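You operate a simulated robot arm through the tools that you are given. There is no shell and no other tool.

You run a simulated robot arm. Do the job below in one go: nothing can be reset, and whatever is moved stays where it is left.

JOB
Power the stacker up, test its lamps, set the belt to SLOW, start.
Fine: shut the console door before the power goes on; start last.
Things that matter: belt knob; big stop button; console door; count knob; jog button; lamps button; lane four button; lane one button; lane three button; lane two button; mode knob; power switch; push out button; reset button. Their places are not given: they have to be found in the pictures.

Only the result counts: the job must be done as asked and must still hold three seconds after the hand-in. Knocking over, shifting, dropping, spilling or breaking anything else fails it.

ROBOT AND FRAMES
A 7-joint arm with a fingered hand, fixed in place. Base frame: the origin is at the foot of the arm, x ahead of it, y to its left, z up. Units: m, degrees, N and s.
With the tool pointing down near the work surface it reaches from about 0.42 to 0.96 m from the base axis. Its first joint turns from -149.0 to 149.0 degrees. Payload 3.5 kg.
The tool frame sits at the grasp point between the pads (the TCP): z along the fingers, y along the line on which they close. The tips reach 0.03 m beyond it. Largest opening 0.104 m; the body of the gripper starts 0.035 m behind the TCP. The gripper is a hand of 4 fingers: y runs from the thumb to the fingers, the wrist lies at [-0.015, -0.11, -0.186] in the tool frame, and closing takes about 1.5 s.
Orientation is that of the tool frame in the base frame, as a unit quaternion [x, y, z, w]. With the fingers straight down and the wrist toward the robot, the tool's x, y and z point along [0, 1, 0], [1, 0, 0] and [0, 0, -1] of the base frame.

CONTROLS
- The arm moves only by the tool move_arm. Its argument "steps" is a list of rows, each a list of 3 entries, a list of its own where there are three numbers: the shift along the base's x, y, z in cm, then the turn, a rotation vector about the base's x, y, z in degrees, then the gripper command, from -1 (shut) to 1 (fully open), values between in proportion. In form: [[[x, y, z], [wx, wy, wz], hand], ...]. A call has 1 to 20 rows; each row is the pose to reach, as a shift and turn from the pose commanded when the call began. Rows are played at 5 a second. More than 0.05 m and 8.6 degrees between two rows, or a gripper value outside its range, and nothing of the call is played. Where a pose cannot be reached the arm comes as near as it can. A force on the tool above 70 N (or 10 N above the force at the start of the call, whichever is more), or a blocked arm, ends the call early, and 0.2 s more pass. The fingers move at their own pace (about 0.045 m/s each) and stop on an object; they squeeze with about 22 N. The grip force told is the motor's: it shows also when the fingers shut on nothing. Time passes only in rows, and 0.2 s behind the last, so rows that repeat a pose let the fingers close. It gives the time, the measured TCP pose, the force on the tool (base axes), the opening and the grip force at its end, in the units of the frame above (readings bear some noise), with the torque about the TCP (base axes, N m) and any sound that the robot's microphone picked up.
- Cameras (640 x 400 px; columns grow to the right, rows downward): "scene" is fixed at [0.4004, -0.4999, 1.97]; the picture's right is [0.99, 0.15, 0.00], its down [0.08, -0.56, -0.82] and it looks along [-0.12, 0.81, -0.57] (base axes); focal length 336 px, centre (320, 200). "wrist" rides on the gripper at [0.061, -0.092, -0.13] in the tool frame; the picture's right is [-0.81, 0.27, -0.52], its down [-0.53, -0.71, 0.46] and it looks along [-0.24, 0.64, 0.72] (tool axes); focal length 275 px, centre (320, 200).
- snapshot(camera): a new picture of that camera. No time passes.
- lift_body(by): slides the trunk up (or, below 0, down) by that many m; the arm rides with it, the base frame stays. It gives what a move gives, with no picture.
- set_grasp(shape): the hand has 4 fingers and takes this shape, open, in about a second: jaw (thumb against the fingers, like two jaws); tri (thumb and two fingers); tip (a fingertip pinch); poke (one finger out to press); point (the index stretched); flat (the hand flat); cup (the hand cupped); fist (a fist). The gripper value then closes the fingers along that shape, each until it touches; the sizes above hold for jaw. It gives what a move gives, with no picture.
- measure_at(camera, pixels): there is no depth. For up to 12 entries [column, row, z] of the newest picture of that camera ("zoom" is the newest enlarged one), the place [x, y] in the base frame at which the ray of that pixel passes the height z, good to about 0.003 m. No time passes.
- enlarge(camera, box): a new picture of the part [left, top, right, bottom] of that camera's present view, enlarged. No time passes.
- close_job(): hands the job in; it is judged then, once.

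Open the gripper and draw the arm clear of the work before you hand the job in, unless the task says otherwise.

The tools are called after ">>>" as a command line: name --argument value ..., lists and objects as JSON in quotes. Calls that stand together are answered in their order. move_arm: Moves the arm, as the interface text tells. Its arguments: {"type":"object","properties":{"steps":{"type":"array"}},"required":["steps"]} The other tools are called the same way: lift_body (by) slides the trunk up or down; set_grasp (shape) gives the hand a shape; snapshot (camera) takes a picture; measure_at (camera, pixels) gives the place at which the rays of pixels pass given heights; enlarge (camera, box) takes an enlarged picture of a part of a camera's view; close_job () hands the job in.

At the start:

```text
time_s: 0.0
position: [0.3096, 0.576, 1.5533]
ee_rot: [0.705, 0.709, 0.002, 0.001]
contact_force: [0.6, -0.5, 0.0]
moment: [0.01, -0.01, -0.02]
opening: 0.1037
finger_force: 0.1
shape: jaw
trunk travel left (down, up): [-0.685, 0.025]
```

scene: 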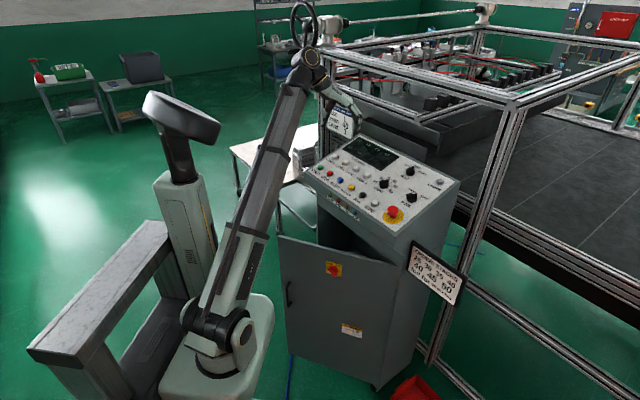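
wrist: 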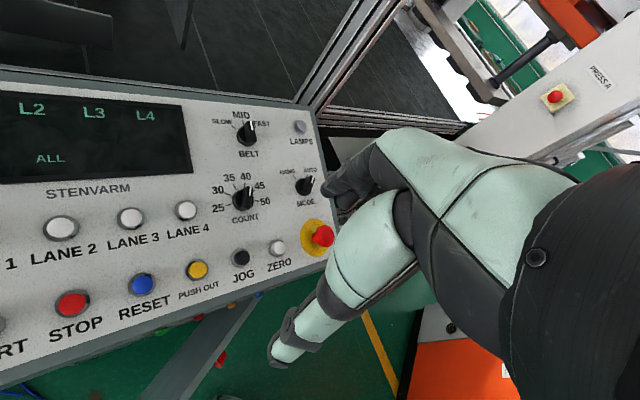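

The first pictures show the console panel around scene (380,185), and its door at scene (340,300) apparently ajar. I enlarge the panel and the door for detail.

>>> enlarge --camera "scene" --box '[290, 120, 470, 240]'

>>> enlarge --camera "scene" --box '[260, 200, 480, 400]'

>>> snapshot --camera "wrist"

```text
3.33 times, centred on (380, 180) of scene
```

zoom: 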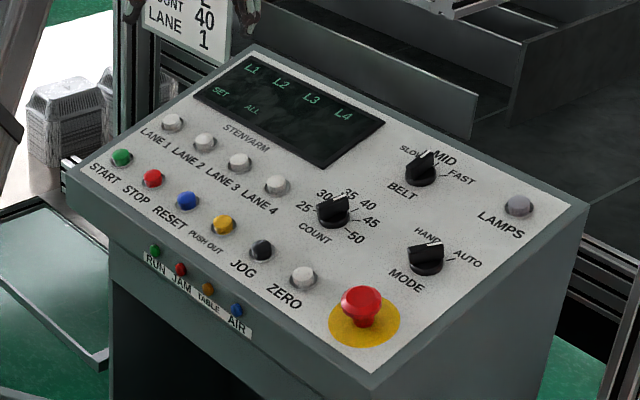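

```text
2.00 times, centred on (370, 300) of scene
```

zoom: 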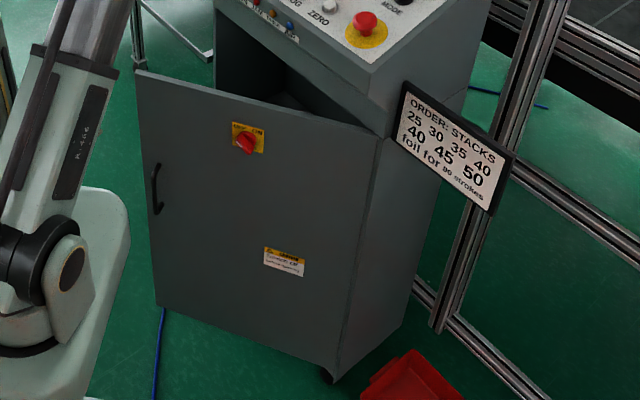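

```text
taken
```

wrist: 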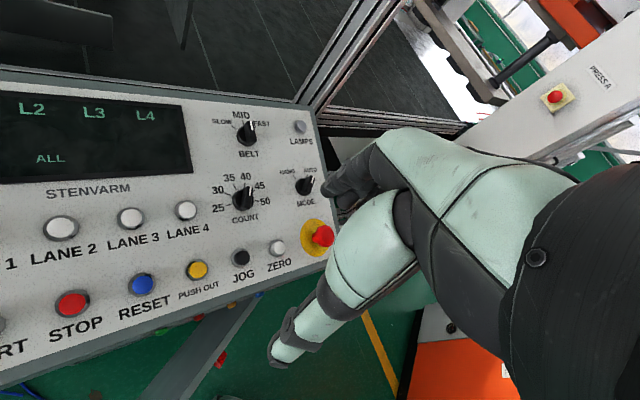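

The panel controls show in both cameras: e-stop scene (392,211)/wrist (321,236), lamps (439,181)/(299,127), belt (411,171)/(247,135), reset (340,180)/(141,285), lane 2 (345,163)/(61,228). I measure their rays at two heights from both cameras to triangulate the panel.

>>> measure_at --camera "scene" --pixels '[[439.4, 181.5, 1.2], [439.4, 181.5, 1.4], [320.3, 167.1, 1.2], [320.3, 167.1, 1.4], [374.6, 203.1, 1.2], [374.6, 203.1, 1.4], [340.4, 180.3, 1.2], [340.4, 180.3, 1.4], [345.2, 162.6, 1.2], [345.2, 162.6, 1.4], [410.6, 171, 1.2], [410.6, 171, 1.4]]'

>>> measure_at --camera "wrist" --pixels '[[299, 127, 1.2], [299, 127, 1.4], [277, 247, 1.2], [277, 247, 1.4], [141, 285, 1.2], [141, 285, 1.4], [61, 228, 1.2], [61, 228, 1.4], [247, 135, 1.2], [247, 135, 1.4], [187, 210, 1.2], [187, 210, 1.4]]'

>>> enlarge --camera "wrist" --box '[180, 80, 360, 280]'

```text
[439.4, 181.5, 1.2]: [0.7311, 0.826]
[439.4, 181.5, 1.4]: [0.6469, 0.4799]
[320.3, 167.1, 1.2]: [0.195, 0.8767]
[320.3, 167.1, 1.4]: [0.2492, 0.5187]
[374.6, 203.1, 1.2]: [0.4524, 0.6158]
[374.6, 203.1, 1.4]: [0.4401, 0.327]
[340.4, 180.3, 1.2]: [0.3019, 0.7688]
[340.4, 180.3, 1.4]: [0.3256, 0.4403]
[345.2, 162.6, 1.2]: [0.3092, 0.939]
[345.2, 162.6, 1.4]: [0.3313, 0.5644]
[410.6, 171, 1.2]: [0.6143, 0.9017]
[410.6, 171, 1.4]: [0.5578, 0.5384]
```

```text
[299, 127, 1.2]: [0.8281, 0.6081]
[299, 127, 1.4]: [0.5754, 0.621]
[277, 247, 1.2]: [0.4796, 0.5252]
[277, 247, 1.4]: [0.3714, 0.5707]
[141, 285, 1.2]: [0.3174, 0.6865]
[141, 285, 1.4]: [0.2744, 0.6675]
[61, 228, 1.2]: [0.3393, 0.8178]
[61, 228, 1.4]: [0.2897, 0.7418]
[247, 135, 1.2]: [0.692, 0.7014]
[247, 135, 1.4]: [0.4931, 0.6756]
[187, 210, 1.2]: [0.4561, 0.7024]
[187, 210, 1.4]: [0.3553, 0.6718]
```

```text
2.00 times, centred on (270, 180) of wrist
```

zoom: 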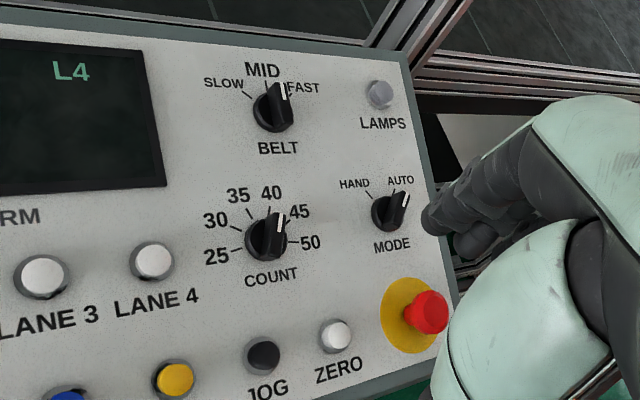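

Triangulation puts the panel's front row at about z 1.25 and the panel facing the robot at about 45°. The door hinges near (0.57,0.45), is open by about 32°, and carries the power switch at about (0.31,0.51,0.9). I first draw the hand back from over the panel while yawing it to face the console.

>>> move_arm --steps '[[[-1.5, -1.4, 0], [0, 0, 4.5], 1], [[-3, -2.7, 0], [0, 0, 9], 1], [[-4.5, -4.1, 0], [0, 0, 13.5], 1], [[-6, -5.4, 0], [0, 0, 18], 1], [[-7.4, -6.8, 0], [0, 0, 22.5], 1], [[-8.9, -8.1, 0], [0, 0, 27], 1], [[-10.4, -9.5, 0], [0, 0, 31.5], 1], [[-11.8, -10.8, 0], [0, 0, 36], 1], [[-13.3, -12.2, 0], [0, 0, 40.5], 1], [[-14.8, -13.5, 0], [0, 0, 45], 1], [[-14.8, -13.5, 0], [0, 0, 45], 1]]'

>>> snapshot --camera "scene"

>>> snapshot --camera "wrist"

```text
time_s: 2.4
position: [0.1665, 0.5125, 1.4879]
ee_rot: [0.381, 0.925, 0.003, -0.001]
contact_force: [-0.8, -0.6, -0.5]
moment: [0.01, -0.01, 0.0]
opening: 0.1036
finger_force: 0.1
shape: jaw
out of reach, approached as far as the arm can: row 5, 6, 7, 8, 9, 10, 11
trunk travel left (down, up): [-0.685, 0.025]
```

```text
taken
```

scene: 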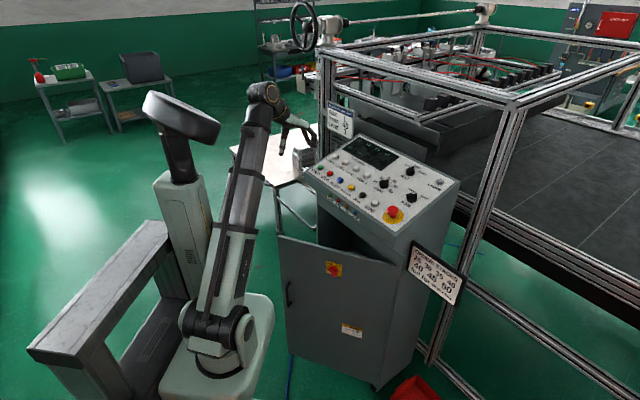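

```text
taken
```

wrist: 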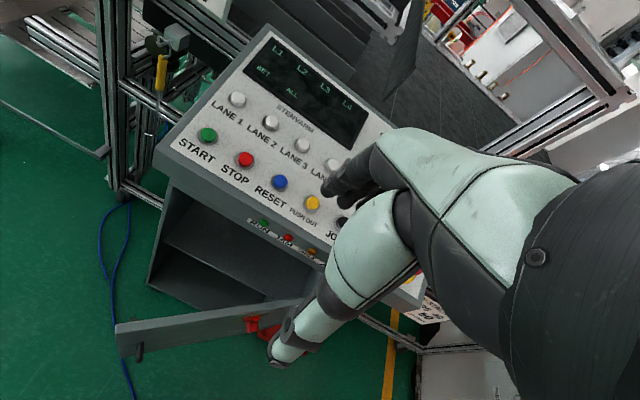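

The hand is now at (0.167,0.513,1.488), in front of the panel. The wrist view shows the open door with its handle at (139,352) and the power switch at (255,325). The arm was near its inner limit, so I lower the trunk 0.3 m; the fingertips stay above the door top (about 1.02 m) and clear of the panel.

>>> lift_body --by -0.3

>>> snapshot --camera "scene"

>>> snapshot --camera "wrist"

```text
time_s: 5.4
position: [0.168, 0.5112, 1.1889]
ee_rot: [0.38, 0.925, 0.002, -0.001]
contact_force: [-0.2, 0.6, -0.4]
moment: [0.03, -0.01, 0.02]
opening: 0.1037
finger_force: 0.1
shape: jaw
trunk travel left (down, up): [-0.385, 0.325]
```

```text
taken
```

scene: 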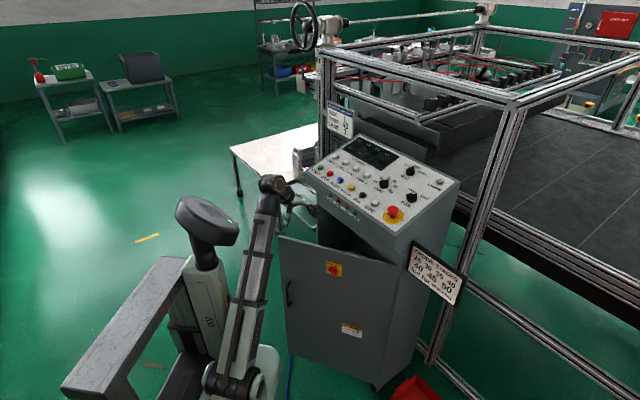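

```text
taken
```

wrist: 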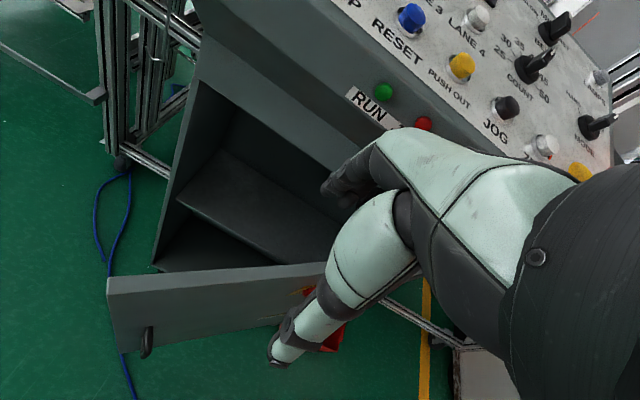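

The trunk is down and the door's top edge runs in the wrist view from (107,293) to (290,275), with its handle at (147,342). I measure those rays in both cameras to fix the door height, edge and handle.

>>> measure_at --camera "wrist" --pixels '[[107, 294, 1.0], [107, 294, 0.9], [280, 277, 1.0], [280, 277, 0.9], [147, 342, 0.9], [147, 342, 0.8], [325, 340, 0.9], [325, 340, 0.8], [117, 353, 0.5], [117, 353, 0.2]]'

>>> measure_at --camera "scene" --pixels '[[278, 235, 1.0], [278, 235, 0.9], [399, 267.5, 1.0], [399, 267.5, 0.9], [288, 294, 0.9], [288, 294, 0.8], [333.5, 270.5, 0.9], [333.5, 270.5, 0.8], [288.5, 352.5, 0.2], [288.5, 352.5, 0.1]]'

>>> enlarge --camera "scene" --box '[270, 225, 410, 315]'

```text
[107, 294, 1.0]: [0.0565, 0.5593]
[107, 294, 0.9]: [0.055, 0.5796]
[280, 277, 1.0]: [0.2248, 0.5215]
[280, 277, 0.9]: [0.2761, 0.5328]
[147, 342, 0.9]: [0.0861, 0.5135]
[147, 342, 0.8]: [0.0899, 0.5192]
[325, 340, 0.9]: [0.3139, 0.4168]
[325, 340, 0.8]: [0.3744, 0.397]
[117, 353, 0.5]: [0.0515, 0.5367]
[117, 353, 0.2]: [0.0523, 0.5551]
```

```text
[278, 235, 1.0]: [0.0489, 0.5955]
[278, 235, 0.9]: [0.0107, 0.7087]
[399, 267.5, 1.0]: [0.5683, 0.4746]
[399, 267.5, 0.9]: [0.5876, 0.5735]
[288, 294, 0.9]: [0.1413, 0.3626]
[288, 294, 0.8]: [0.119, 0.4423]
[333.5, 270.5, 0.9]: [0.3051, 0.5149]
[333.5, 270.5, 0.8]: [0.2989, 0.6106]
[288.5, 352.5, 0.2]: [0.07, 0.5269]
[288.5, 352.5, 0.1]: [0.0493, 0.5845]
```

```text
4.44 times, centred on (340, 270) of scene
```

zoom: 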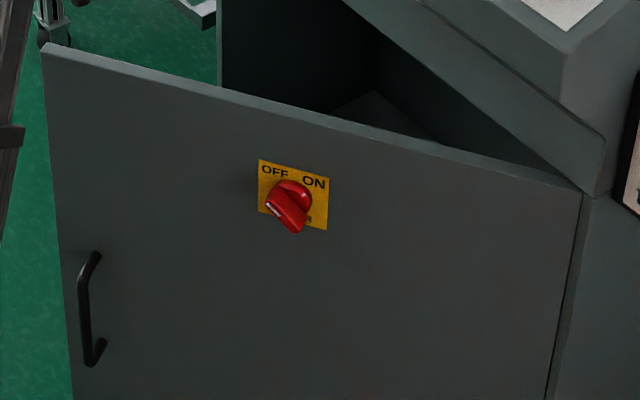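

The door's top corner comes to about (0.058,0.552,1.04), the handle to (0.095,0.525,0.70) and the hinge to about (0.56,0.436). The switch plate at zoom (293,195) reads OFF/ON. I now pitch the hand forward toward the console while backing off a little, half of the turn first.

>>> move_arm --steps '[[[-0.4, -0.4, 0], [5.3, -5.3, 0], 1], [[-0.8, -0.8, 0], [10.6, -10.6, 0], 1], [[-1.2, -1.2, 0], [15.9, -15.9, 0], 1], [[-1.6, -1.6, 0], [21.2, -21.2, 0], 1], [[-2, -2, 0], [26.5, -26.5, 0], 1], [[-2.4, -2.4, 0], [31.8, -31.8, 0], 1], [[-2.4, -2.4, 0], [31.8, -31.8, 0], 1]]'

>>> snapshot --camera "scene"

>>> snapshot --camera "wrist"

```text
time_s: 7.0
position: [0.1431, 0.4871, 1.1869]
ee_rot: [0.351, 0.854, 0.356, 0.146]
contact_force: [-0.6, 0.1, -0.6]
moment: [-0.04, -0.02, -0.02]
opening: 0.1036
finger_force: 0.0
shape: jaw
out of reach, approached as far as the arm can: row 1, 2, 3
trunk travel left (down, up): [-0.385, 0.325]
```

```text
taken
```

scene: 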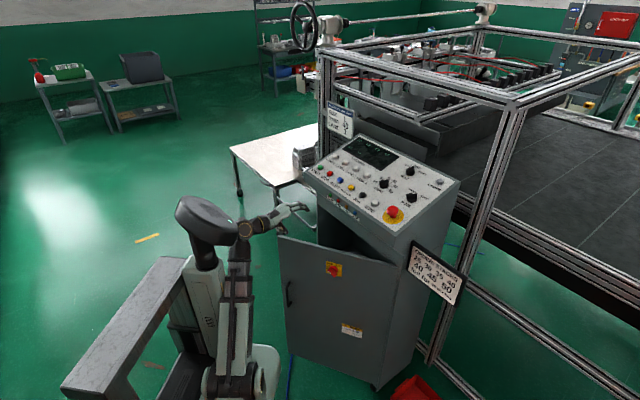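

```text
taken
```

wrist: 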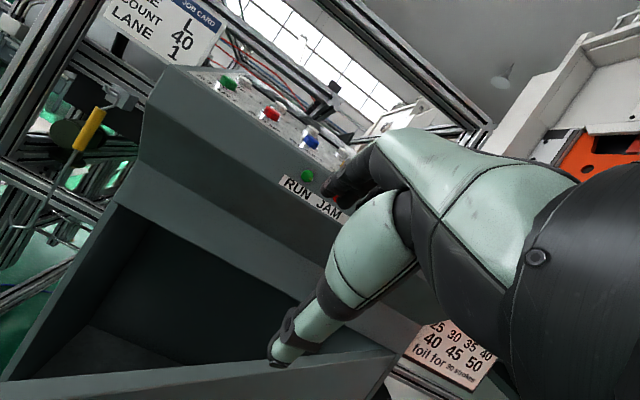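

The half pitch was reached at (0.143,0.487,1.187) and the hand is clear of the door top and the lip. I finish the pitch to horizontal, backing off a bit more, and form a fist.

>>> move_arm --steps '[[[-0.4, -0.4, 0], [5.3, -5.3, 0], 1], [[-0.8, -0.8, 0], [10.6, -10.6, 0], 1], [[-1.2, -1.2, 0], [15.9, -15.9, 0], 1], [[-1.6, -1.6, 0], [21.2, -21.2, 0], 1], [[-2, -2, 0], [26.5, -26.5, 0], 1], [[-2.4, -2.4, 0], [31.8, -31.8, 0], 1], [[-2.4, -2.4, 0], [31.8, -31.8, 0], 1]]'

>>> set_grasp --shape "fist"

>>> snapshot --camera "scene"

>>> snapshot --camera "wrist"

```text
time_s: 8.6
position: [0.1125, 0.4967, 1.2062]
ee_rot: [0.269, 0.653, 0.654, 0.272]
contact_force: [-0.6, -0.7, 0.7]
moment: [-0.01, -0.01, -0.01]
opening: 0.1038
finger_force: 0.1
shape: jaw
out of reach, approached as far as the arm can: row 4, 5, 6, 7
trunk travel left (down, up): [-0.385, 0.325]
```

```text
time_s: 9.5
position: [0.1103, 0.4964, 1.205]
ee_rot: [0.268, 0.654, 0.654, 0.27]
contact_force: [0.7, -0.9, -0.3]
moment: [0.01, -0.01, -0.01]
opening: 0.0
finger_force: 0.1
shape: fist
trunk travel left (down, up): [-0.385, 0.325]
```

```text
taken
```

scene: 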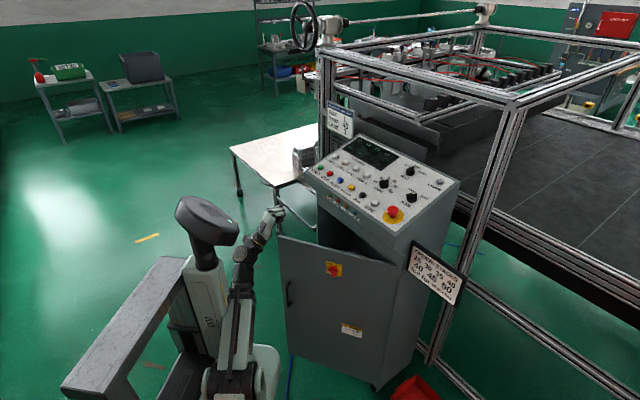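

```text
taken
```

wrist: 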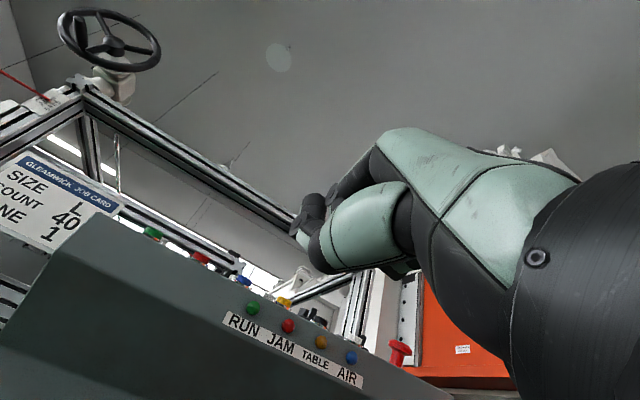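

The fist is horizontal at (0.110,0.496,1.205), i.e. about 5 cm in front of the door face. That is too tight for sinking past the angled door, so I raise it 8 cm relative to the shoulder and pull it back 5 cm.

>>> move_arm --steps '[[[0, 0, 2.5], [0, 0, 0], -1], [[0, 0, 5], [0, 0, 0], -1], [[0, 0, 8], [0, 0, 0], -1], [[-0.7, -1.6, 8], [0, 0, 0], -1], [[-1.4, -3.2, 8], [0, 0, 0], -1], [[-2.1, -5, 8], [0, 0, 0], -1], [[-2.1, -5, 8], [0, 0, 0], -1]]'

>>> snapshot --camera "scene"

```text
time_s: 11.1
position: [0.0924, 0.4487, 1.2871]
ee_rot: [0.269, 0.655, 0.652, 0.272]
contact_force: [-0.2, -0.2, 0.3]
moment: [0.01, 0.02, -0.01]
opening: 0.0
finger_force: 0.0
shape: fist
trunk travel left (down, up): [-0.385, 0.325]
```

```text
taken
```

scene: 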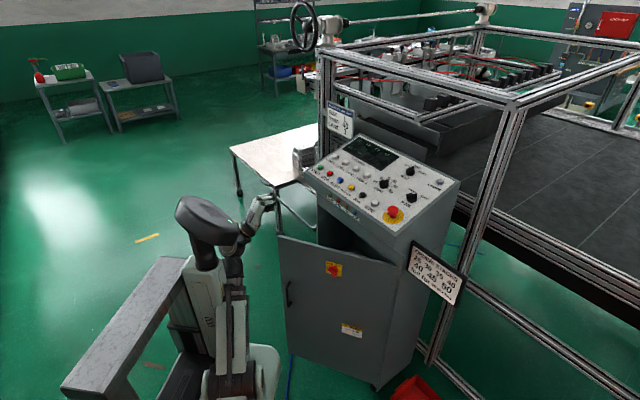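

The fist is at (0.092,0.449,1.287), roughly 7 cm in front of the door plane. I lower the trunk 0.38 m, bringing the fist to z of about 0.91, beside the door between handle and switch.

>>> lift_body --by -0.38

>>> snapshot --camera "scene"

>>> snapshot --camera "wrist"

```text
time_s: 14.8
position: [0.0911, 0.4505, 0.9079]
ee_rot: [0.267, 0.655, 0.653, 0.272]
contact_force: [0.4, 0.3, -0.1]
moment: [-0.03, 0.05, 0.01]
opening: 0.0001
finger_force: 0.0
shape: fist
trunk travel left (down, up): [-0.005, 0.705]
```

```text
taken
```

scene: 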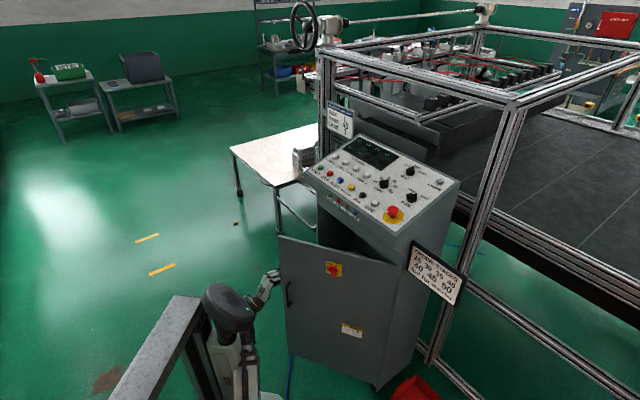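

```text
taken
```

wrist: 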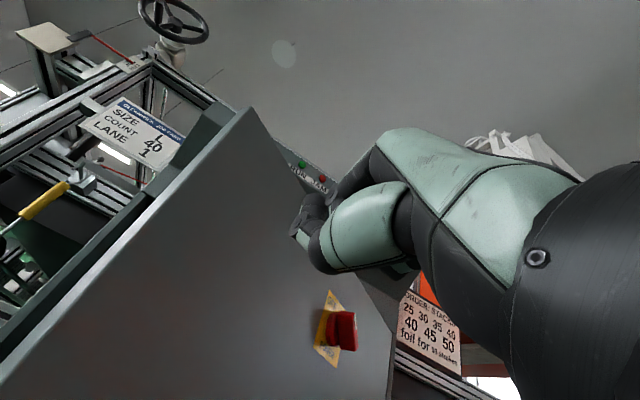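

The fist is at (0.091,0.451,0.908) before the door, with the switch at wrist (340,330) well to its right. I push along the console's inward direction, 24 cm in slow rows.

>>> move_arm --steps '[[[1.06, 1.06, 0], [0, 0, 0], -1], [[2.12, 2.12, 0], [0, 0, 0], -1], [[3.18, 3.18, 0], [0, 0, 0], -1], [[4.24, 4.24, 0], [0, 0, 0], -1], [[5.3, 5.3, 0], [0, 0, 0], -1], [[6.36, 6.36, 0], [0, 0, 0], -1], [[7.42, 7.42, 0], [0, 0, 0], -1], [[8.48, 8.48, 0], [0, 0, 0], -1], [[9.54, 9.54, 0], [0, 0, 0], -1], [[10.6, 10.6, 0], [0, 0, 0], -1], [[11.66, 11.66, 0], [0, 0, 0], -1], [[12.72, 12.72, 0], [0, 0, 0], -1], [[13.78, 13.78, 0], [0, 0, 0], -1], [[14.84, 14.84, 0], [0, 0, 0], -1], [[15.9, 15.9, 0], [0, 0, 0], -1], [[16.96, 16.96, 0], [0, 0, 0], -1]]'

>>> snapshot --camera "scene"

>>> snapshot --camera "wrist"

```text
time_s: 18.2
position: [0.264, 0.6149, 0.9066]
ee_rot: [0.269, 0.654, 0.654, 0.27]
contact_force: [-0.6, -0.4, 0.4]
moment: [-0.02, 0.0, 0.0]
opening: 0.0
finger_force: 0.0
shape: fist
trunk travel left (down, up): [-0.005, 0.705]
```

```text
taken
```

scene: 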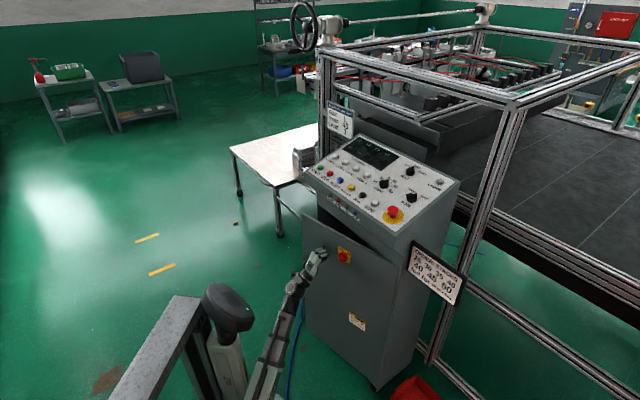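

```text
taken
```

wrist: 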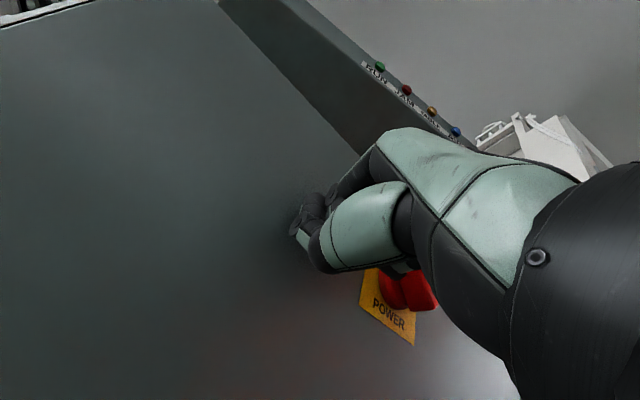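

The door has swung most of the way (top edge in the scene now starts at (303,213)), with no notable force. The switch is close to the fist's right side, so I back off a little, shift 4 cm left and push on to the closed position.

>>> move_arm --steps '[[[-1.06, -1.06, 0], [0, 0, 0], -1], [[-2.5, 0.35, 0], [0, 0, 0], -1], [[-3.9, 1.77, 0], [0, 0, 0], -1], [[-2.83, 2.83, 0], [0, 0, 0], -1], [[-2.12, 3.54, 0], [0, 0, 0], -1], [[-1.41, 4.24, 0], [0, 0, 0], -1], [[-0.71, 4.95, 0], [0, 0, 0], -1], [[0, 5.66, 0], [0, 0, 0], -1], [[0.71, 6.36, 0], [0, 0, 0], -1], [[1.41, 7.07, 0], [0, 0, 0], -1], [[2.12, 7.78, 0], [0, 0, 0], -1], [[2.83, 8.49, 0], [0, 0, 0], -1], [[3.54, 9.19, 0], [0, 0, 0], -1], [[4.24, 9.9, 0], [0, 0, 0], -1]]'

>>> snapshot --camera "scene"

>>> snapshot --camera "wrist"

```text
time_s: 21.2
position: [0.2963, 0.7052, 0.9085]
ee_rot: [0.266, 0.652, 0.657, 0.269]
contact_force: [-26.9, -30.2, -11.2]
moment: [-0.12, -0.17, 0.78]
opening: 0.0959
finger_force: 0.0
shape: fist
trunk travel left (down, up): [-0.005, 0.705]
stopped in row 14: the force on the tool passed its limit at 81 N (the readings are from after the stop); the commanded pose is now the measured one
```

```text
taken
```

scene: 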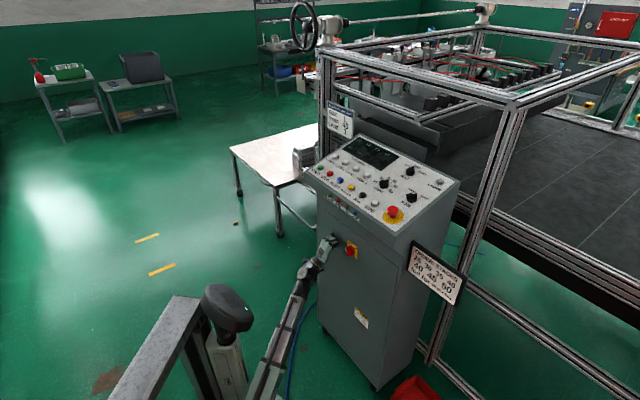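

```text
taken
```

wrist: 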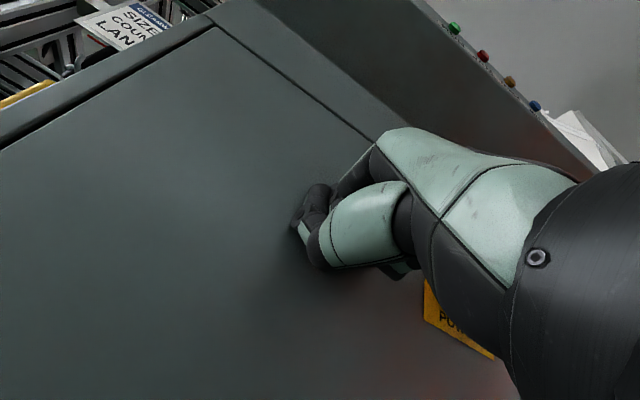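

The force rose to 81 N with the door flush in its frame (wrist view seam at (215,25)–(375,140)), so it's shut. I back off 12 cm straight out and look at the door and switch.

>>> move_arm --steps '[[[-1.41, -1.41, 0], [0, 0, 0], -1], [[-2.83, -2.83, 0], [0, 0, 0], -1], [[-4.24, -4.24, 0], [0, 0, 0], -1], [[-5.66, -5.66, 0], [0, 0, 0], -1], [[-7.07, -7.07, 0], [0, 0, 0], -1], [[-8.49, -8.49, 0], [0, 0, 0], -1], [[-8.49, -8.49, 0], [0, 0, 0], -1]]'

>>> snapshot --camera "wrist"

>>> enlarge --camera "scene" --box '[290, 180, 450, 280]'

```text
time_s: 22.8
position: [0.2128, 0.6234, 0.9068]
ee_rot: [0.267, 0.653, 0.656, 0.27]
contact_force: [0.4, 0.0, 0.9]
moment: [-0.02, 0.0, 0.0]
opening: 0.0001
finger_force: 0.1
shape: fist
trunk travel left (down, up): [-0.005, 0.705]
```

```text
taken
```

wrist: 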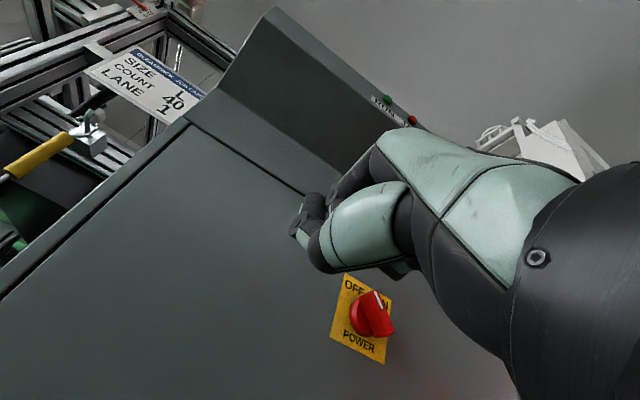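

```text
4.00 times, centred on (370, 230) of scene
```

zoom: 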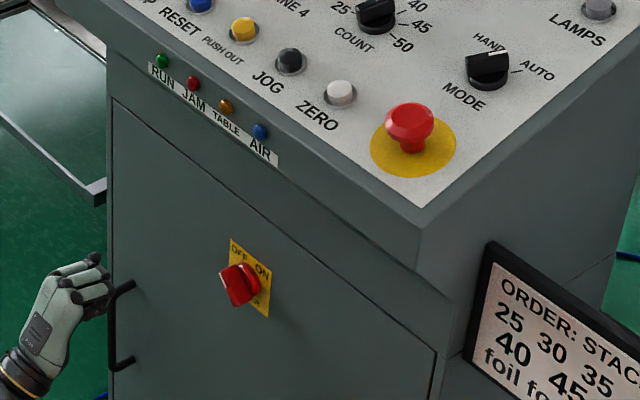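

The door stays flush and shut after backing off. I enlarge the switch at wrist (365,318) to read the pointer.

>>> enlarge --camera "wrist" --box '[300, 260, 430, 370]'

>>> enlarge --camera "scene" --box '[335, 235, 375, 260]'

```text
3.64 times, centred on (365, 315) of wrist
```

zoom: 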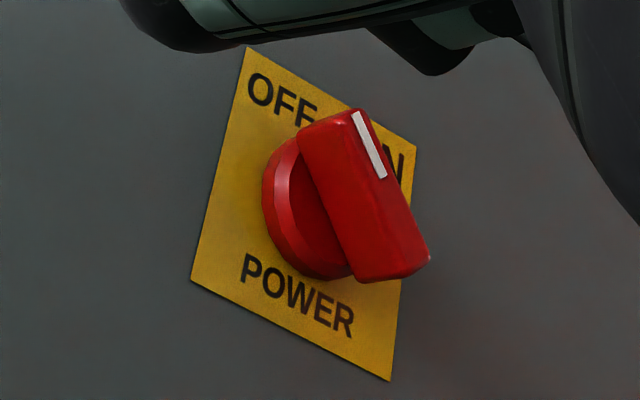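

```text
16.00 times, centred on (355, 248) of scene
```

zoom: 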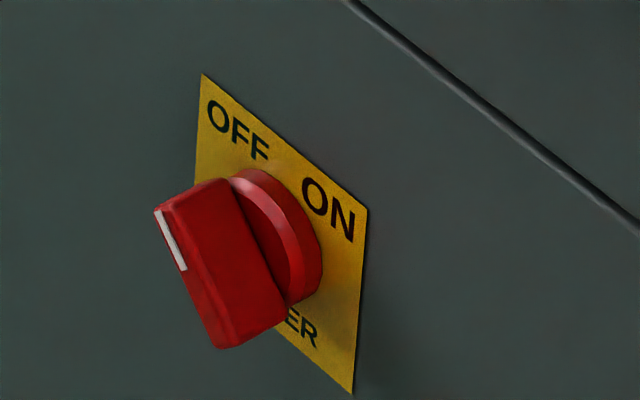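

The white pointer sits at the upper-left end of the bar, i.e. at OFF, with the bar slanting down to the right by about 45°; ON is a 90° clockwise turn. The label centre is at wrist (362.5,318.7) and scene (352.3,250), and I measure the rays of both plus the label corners.

>>> measure_at --camera "wrist" --pixels '[[362.5, 318.7, 0.9], [362.5, 318.7, 0.95], [345, 273, 0.9], [345, 273, 1.0], [391.2, 300.4, 0.9], [391.2, 300.4, 1.0], [384.3, 364.4, 0.9], [384.3, 364.4, 0.8]]'

>>> measure_at --camera "scene" --pixels '[[352.3, 250, 0.9], [352.3, 250, 1.0], [347.6, 240.2, 0.9], [347.6, 240.2, 1.0], [357.9, 248.5, 0.9], [357.9, 248.5, 1.0], [357, 260, 0.9], [357, 260, 1.0], [348.7, 251.6, 0.9], [348.7, 251.6, 1.0]]'

```text
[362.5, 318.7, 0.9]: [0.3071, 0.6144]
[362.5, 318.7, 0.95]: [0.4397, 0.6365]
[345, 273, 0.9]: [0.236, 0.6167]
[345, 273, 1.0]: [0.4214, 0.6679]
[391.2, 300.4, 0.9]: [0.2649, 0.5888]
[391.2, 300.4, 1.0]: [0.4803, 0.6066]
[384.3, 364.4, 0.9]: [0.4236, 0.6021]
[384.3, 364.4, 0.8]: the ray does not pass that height
```

```text
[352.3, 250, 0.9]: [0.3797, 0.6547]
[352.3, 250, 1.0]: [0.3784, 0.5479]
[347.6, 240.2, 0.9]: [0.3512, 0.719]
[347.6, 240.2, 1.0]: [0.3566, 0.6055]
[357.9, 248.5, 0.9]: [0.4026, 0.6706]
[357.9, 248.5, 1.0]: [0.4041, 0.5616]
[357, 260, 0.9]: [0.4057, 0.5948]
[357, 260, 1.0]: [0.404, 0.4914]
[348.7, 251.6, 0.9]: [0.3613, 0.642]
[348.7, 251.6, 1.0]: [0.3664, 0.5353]
```

The two views agree on the switch centre at (0.379,0.626,0.927), with a 7 cm square label on a door plane about 0.71 m out along the console axis. I open the hand to the jaw shape, then roll it 45° clockwise so that it closes across the bar, and hover 11 cm off the door in front of the switch.

>>> set_grasp --shape "jaw"

>>> move_arm --steps '[[[1.26, -1.08, 0.3], [4.55, 4.55, 0], 1], [[2.51, -2.16, 0.6], [9.1, 9.1, 0], 1], [[3.77, -3.24, 0.9], [13.65, 13.65, 0], 1], [[5.02, -4.33, 1.2], [18.2, 18.2, 0], 1], [[6.28, -5.41, 1.5], [22.75, 22.75, 0], 1], [[7.53, -6.49, 1.8], [27.3, 27.3, 0], 1], [[8.79, -7.57, 2.0], [31.8, 31.8, 0], 1], [[8.79, -7.57, 2.0], [31.8, 31.8, 0], 1]]'

>>> snapshot --camera "wrist"

>>> enlarge --camera "scene" --box '[270, 200, 430, 300]'

```text
time_s: 23.7
position: [0.2127, 0.6237, 0.908]
ee_rot: [0.268, 0.654, 0.655, 0.269]
contact_force: [0.1, 0.0, 0.1]
moment: [0.02, 0.0, -0.02]
opening: 0.1033
finger_force: 0.1
shape: jaw
trunk travel left (down, up): [-0.005, 0.705]
```

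```text
time_s: 25.5
position: [0.3033, 0.5469, 0.9241]
ee_rot: [0.497, 0.499, 0.71, -0.001]
contact_force: [-0.5, -0.6, 0.7]
moment: [0.0, 0.02, -0.01]
opening: 0.1038
finger_force: 0.1
shape: jaw
trunk travel left (down, up): [-0.005, 0.705]
```

```text
taken
```

wrist: 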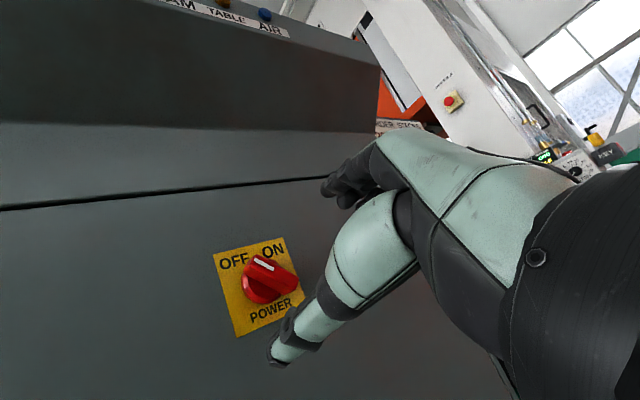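

```text
4.00 times, centred on (350, 250) of scene
```

zoom: 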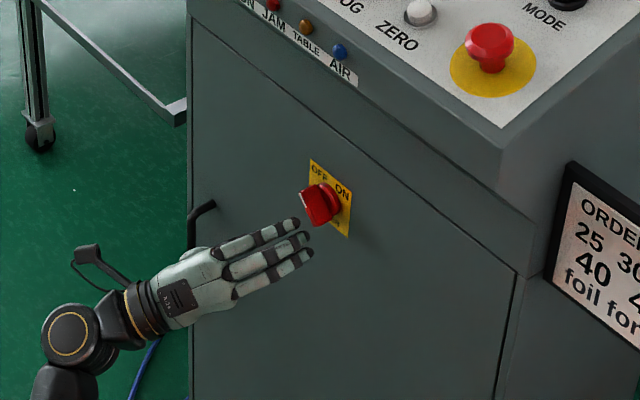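

The hand is aligned about 11 cm before the switch (label centre at wrist (260,284), where the tool axis meets the door at about (264,286)). I enlarge to check the centring and the bar's direction before closing in.

>>> enlarge --camera "wrist" --box '[200, 225, 320, 345]'

>>> enlarge --camera "scene" --box '[315, 225, 375, 265]'

```text
3.33 times, centred on (260, 285) of wrist
```

zoom: 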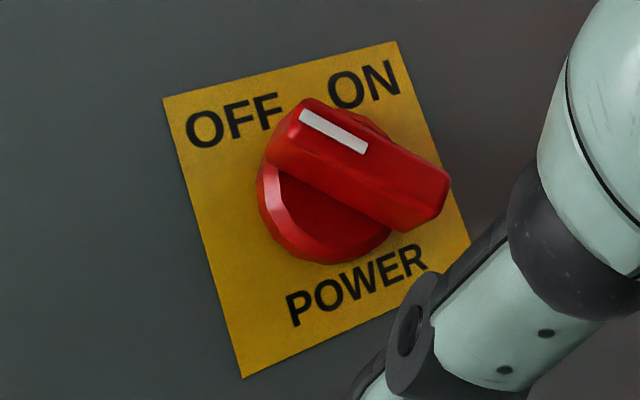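

```text
10.00 times, centred on (345, 245) of scene
```

zoom: 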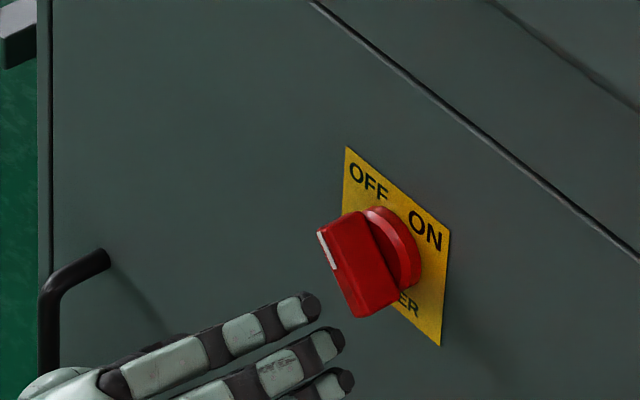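

The bar slants about 40–45° down-right and the label centre is about 3 mm up-left of the tool axis. I correct by that and move in 6.7 cm so the pads straddle the bar.

>>> move_arm --steps '[[[-0.2, 0.2, 0.3], [0, 0, 0], 1], [[0.8, 1.2, 0.3], [0, 0, 0], 1], [[1.8, 2.2, 0.3], [0, 0, 0], 1], [[2.8, 3.2, 0.3], [0, 0, 0], 1], [[3.8, 4.2, 0.3], [0, 0, 0], 1], [[4.5, 4.9, 0.3], [0, 0, 0], 1], [[4.5, 4.9, 0.3], [0, 0, 0], 1]]'

>>> snapshot --camera "wrist"

>>> enlarge --camera "scene" --box '[295, 215, 391, 275]'

```text
time_s: 27.1
position: [0.3475, 0.5971, 0.928]
ee_rot: [0.497, 0.499, 0.71, 0.0]
contact_force: [0.3, -1.2, 0.0]
moment: [0.0, -0.02, 0.01]
opening: 0.1037
finger_force: 0.1
shape: jaw
trunk travel left (down, up): [-0.005, 0.705]
```

```text
taken
```

wrist: 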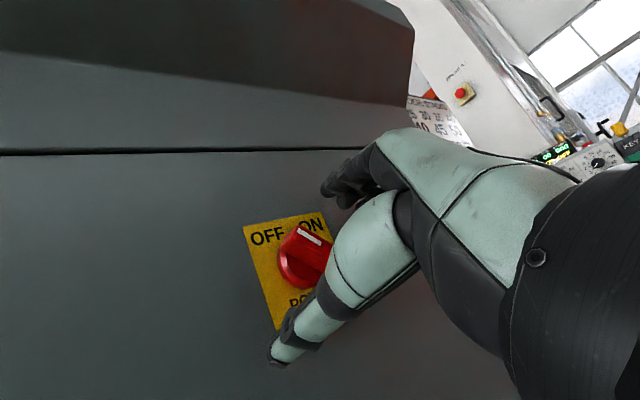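

```text
6.67 times, centred on (343, 245) of scene
```

zoom: 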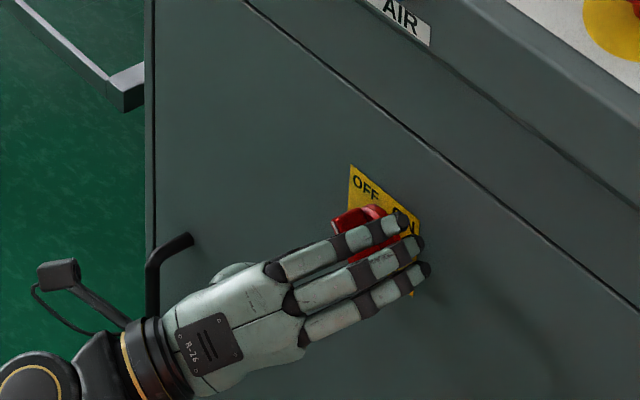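

The hand straddles the bar at (0.348,0.597,0.928), with no contact yet. I close the fingers in place.

>>> move_arm --steps '[[[0, 0, 0], [0, 0, 0], -1], [[0, 0, 0], [0, 0, 0], -1], [[0, 0, 0], [0, 0, 0], -1], [[0, 0, 0], [0, 0, 0], -1], [[0, 0, 0], [0, 0, 0], -1], [[0, 0, 0], [0, 0, 0], -1], [[0, 0, 0], [0, 0, 0], -1], [[0, 0, 0], [0, 0, 0], -1], [[0, 0, 0], [0, 0, 0], -1]]'

>>> snapshot --camera "wrist"

>>> enlarge --camera "scene" --box '[295, 215, 391, 275]'

```text
time_s: 29.1
position: [0.3478, 0.5969, 0.9295]
ee_rot: [0.497, 0.499, 0.71, -0.001]
contact_force: [0.9, -1.0, -0.8]
moment: [-0.02, 0.01, -0.06]
opening: 0.0084
finger_force: 22.1
shape: jaw
trunk travel left (down, up): [-0.005, 0.705]
```

```text
taken
```

wrist: 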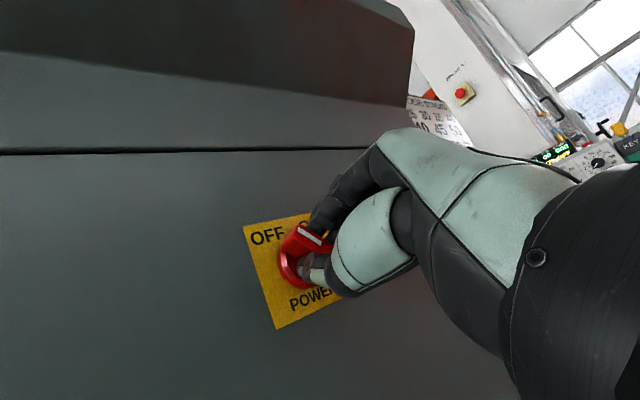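

```text
6.67 times, centred on (343, 245) of scene
```

zoom: 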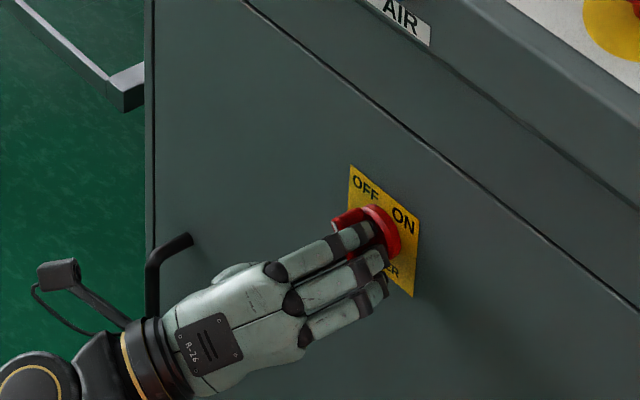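

The fingers hold the bar (opening 8.4 mm, grip 22 N). I turn the hand 48° clockwise about the switch axis and check.

>>> move_arm --steps '[[[0, 0, 0], [4.24, 4.24, 0], -1], [[0, 0, 0], [8.49, 8.49, 0], -1], [[0, 0, 0], [12.73, 12.73, 0], -1], [[0, 0, 0], [16.97, 16.97, 0], -1], [[0, 0, 0], [21.21, 21.21, 0], -1], [[0, 0, 0], [25.46, 25.46, 0], -1], [[0, 0, 0], [29.7, 29.7, 0], -1], [[0, 0, 0], [33.94, 33.94, 0], -1]]'

>>> snapshot --camera "wrist"

>>> enlarge --camera "scene" --box '[295, 215, 391, 275]'

```text
time_s: 30.9
position: [0.3477, 0.5972, 0.9301]
ee_rot: [0.658, 0.252, 0.649, -0.287]
contact_force: [-2.2, 2.5, 1.8]
moment: [0.06, -0.06, 0.07]
opening: 0.008
finger_force: 22.3
shape: jaw
trunk travel left (down, up): [-0.005, 0.705]
```

```text
taken
```

wrist: 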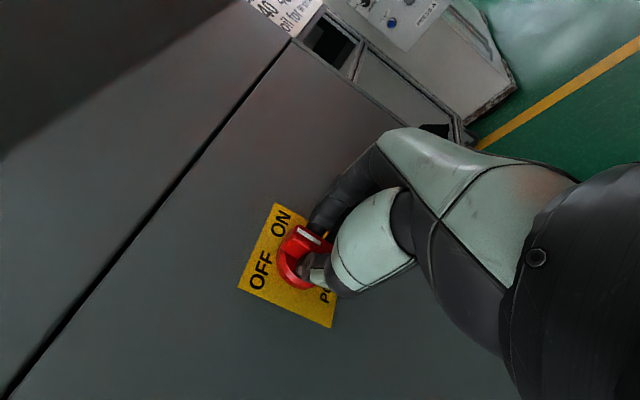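

```text
6.67 times, centred on (343, 245) of scene
```

zoom: 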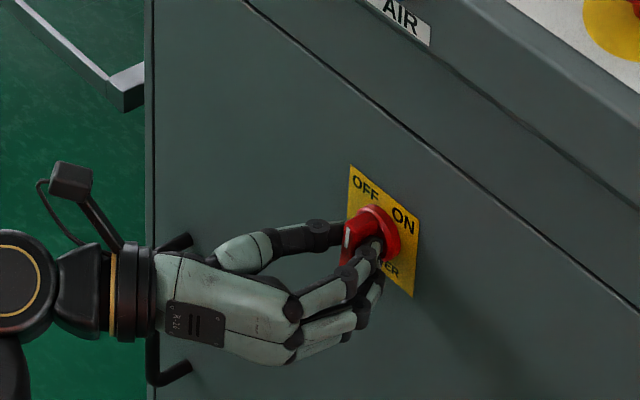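

The bar turned with the hand and now points about straight up, with little force. I turn a further 42° to bring the pointer to ON.

>>> move_arm --steps '[[[0, 0, 0], [4.24, 4.24, 0], -1], [[0, 0, 0], [8.49, 8.49, 0], -1], [[0, 0, 0], [12.73, 12.73, 0], -1], [[0, 0, 0], [16.97, 16.97, 0], -1], [[0, 0, 0], [21.21, 21.21, 0], -1], [[0, 0, 0], [25.46, 25.46, 0], -1], [[0, 0, 0], [29.7, 29.7, 0], -1], [[0, 0, 0], [29.7, 29.7, 0], -1]]'

>>> snapshot --camera "wrist"

>>> enlarge --camera "scene" --box '[295, 215, 391, 275]'

```text
time_s: 32.7
position: [0.3487, 0.5967, 0.9302]
ee_rot: [0.706, -0.002, 0.502, -0.499]
contact_force: [-2.4, 3.1, 7.1]
moment: [0.09, -0.17, 0.13]
opening: 0.0082
finger_force: 22.2
shape: jaw
trunk travel left (down, up): [-0.005, 0.705]
```

```text
taken
```

wrist: 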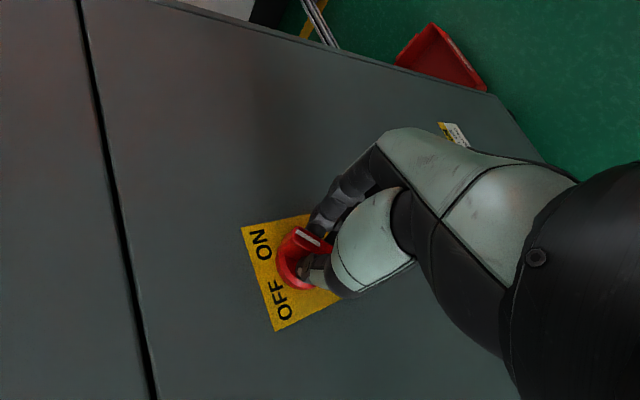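

```text
6.67 times, centred on (343, 245) of scene
```

zoom: 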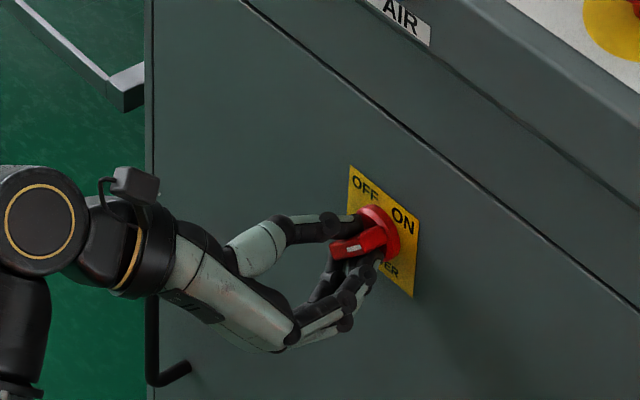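

The bar followed for the full 90°, now along the up-right diagonal toward ON, and the torque about the axis is still small. I go 6° further to feel for the end stop.

>>> move_arm --steps '[[[0, 0, 0], [2.12, 2.12, 0], -1], [[0, 0, 0], [4.24, 4.24, 0], -1], [[0, 0, 0], [4.24, 4.24, 0], -1]]'

>>> enlarge --camera "wrist" --box '[220, 200, 380, 340]'

>>> enlarge --camera "scene" --box '[330, 230, 378, 260]'

```text
time_s: 33.5
position: [0.35, 0.5929, 0.9315]
ee_rot: [0.71, -0.032, 0.472, -0.522]
contact_force: [-19.0, 16.5, -12.4]
moment: [-0.2, 0.27, 0.59]
opening: 0.0078
finger_force: 21.9
shape: jaw
out of reach, approached as far as the arm can: row 2, 3
trunk travel left (down, up): [-0.005, 0.705]
```

```text
2.86 times, centred on (300, 270) of wrist
```

zoom: 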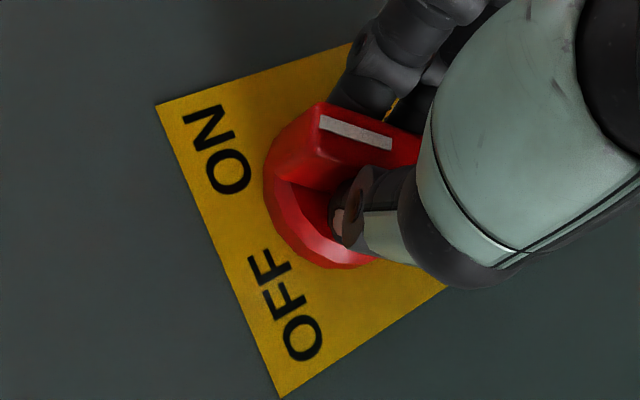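

```text
13.33 times, centred on (354, 245) of scene
```

zoom: 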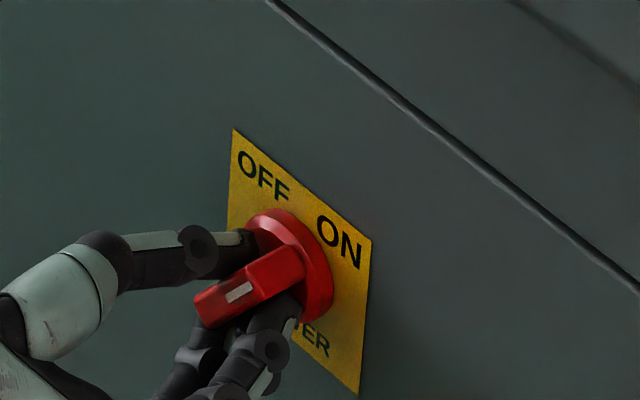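

At this point the arm reached its own limit (sideways load about 28 N), and the bar now points up-right at ON. I look at the panel for signs of power before letting go.

>>> enlarge --camera "scene" --box '[290, 120, 470, 240]'

>>> snapshot --camera "scene"

```text
3.33 times, centred on (380, 180) of scene
```

zoom: 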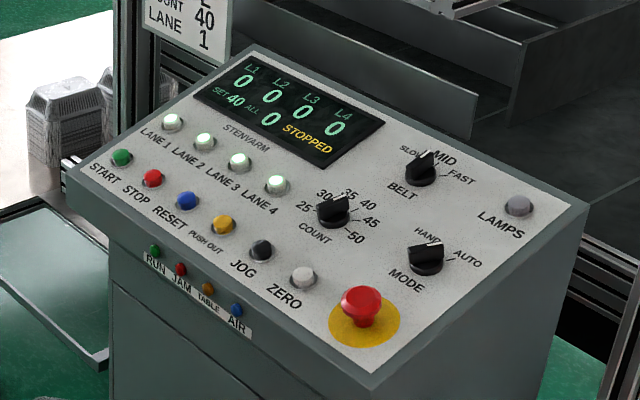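

```text
taken
```

scene: 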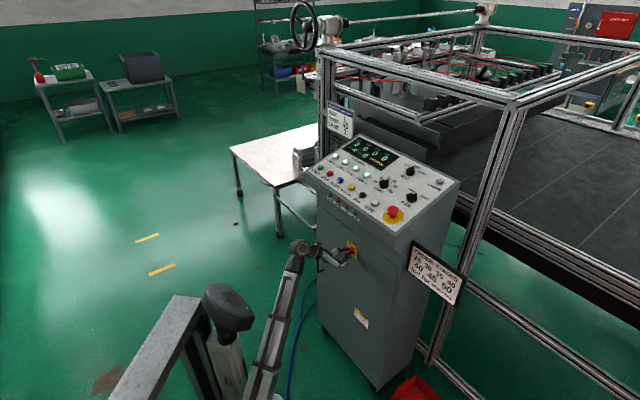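

Power is on: the display reads SET 40, zeros and STOPPED, and the lane buttons are lit. I open the fingers in place and then draw straight back from the door.

>>> move_arm --steps '[[[0, 0, 0], [0, 0, 0], 0], [[0, 0, 0], [0, 0, 0], 1], [[0, 0, 0], [0, 0, 0], 1], [[0, 0, 0], [0, 0, 0], 1], [[0, 0, 0], [0, 0, 0], 1], [[0, 0, 0], [0, 0, 0], 1], [[0, 0, 0], [0, 0, 0], 1], [[0, 0, 0], [0, 0, 0], 1], [[-1.06, -1.06, 0], [0, 0, 0], 1], [[-2.12, -2.12, 0], [0, 0, 0], 1], [[-3.54, -3.54, 0], [0, 0, 0], 1], [[-4.95, -4.95, 0], [0, 0, 0], 1], [[-6.36, -6.36, 0], [0, 0, 0], 1], [[-7.78, -7.78, 0], [0, 0, 0], 1]]'

>>> enlarge --camera "scene" --box '[270, 130, 450, 280]'

>>> snapshot --camera "wrist"

```text
time_s: 36.5
position: [0.276, 0.5127, 0.9348]
ee_rot: [0.705, -0.04, 0.476, -0.523]
contact_force: [0.8, -0.1, 0.0]
moment: [-0.02, -0.04, -0.02]
opening: 0.1035
finger_force: 0.1
shape: jaw
trunk travel left (down, up): [-0.005, 0.705]
```

```text
2.67 times, centred on (360, 205) of scene
```

zoom: 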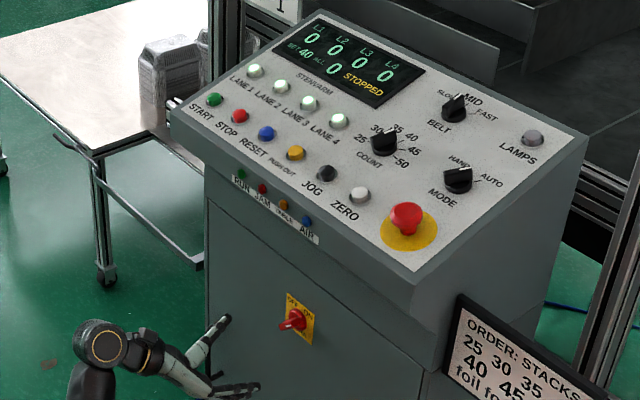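

```text
taken
```

wrist: 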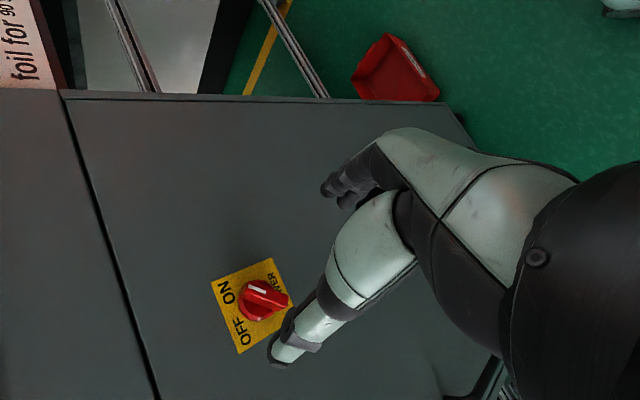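

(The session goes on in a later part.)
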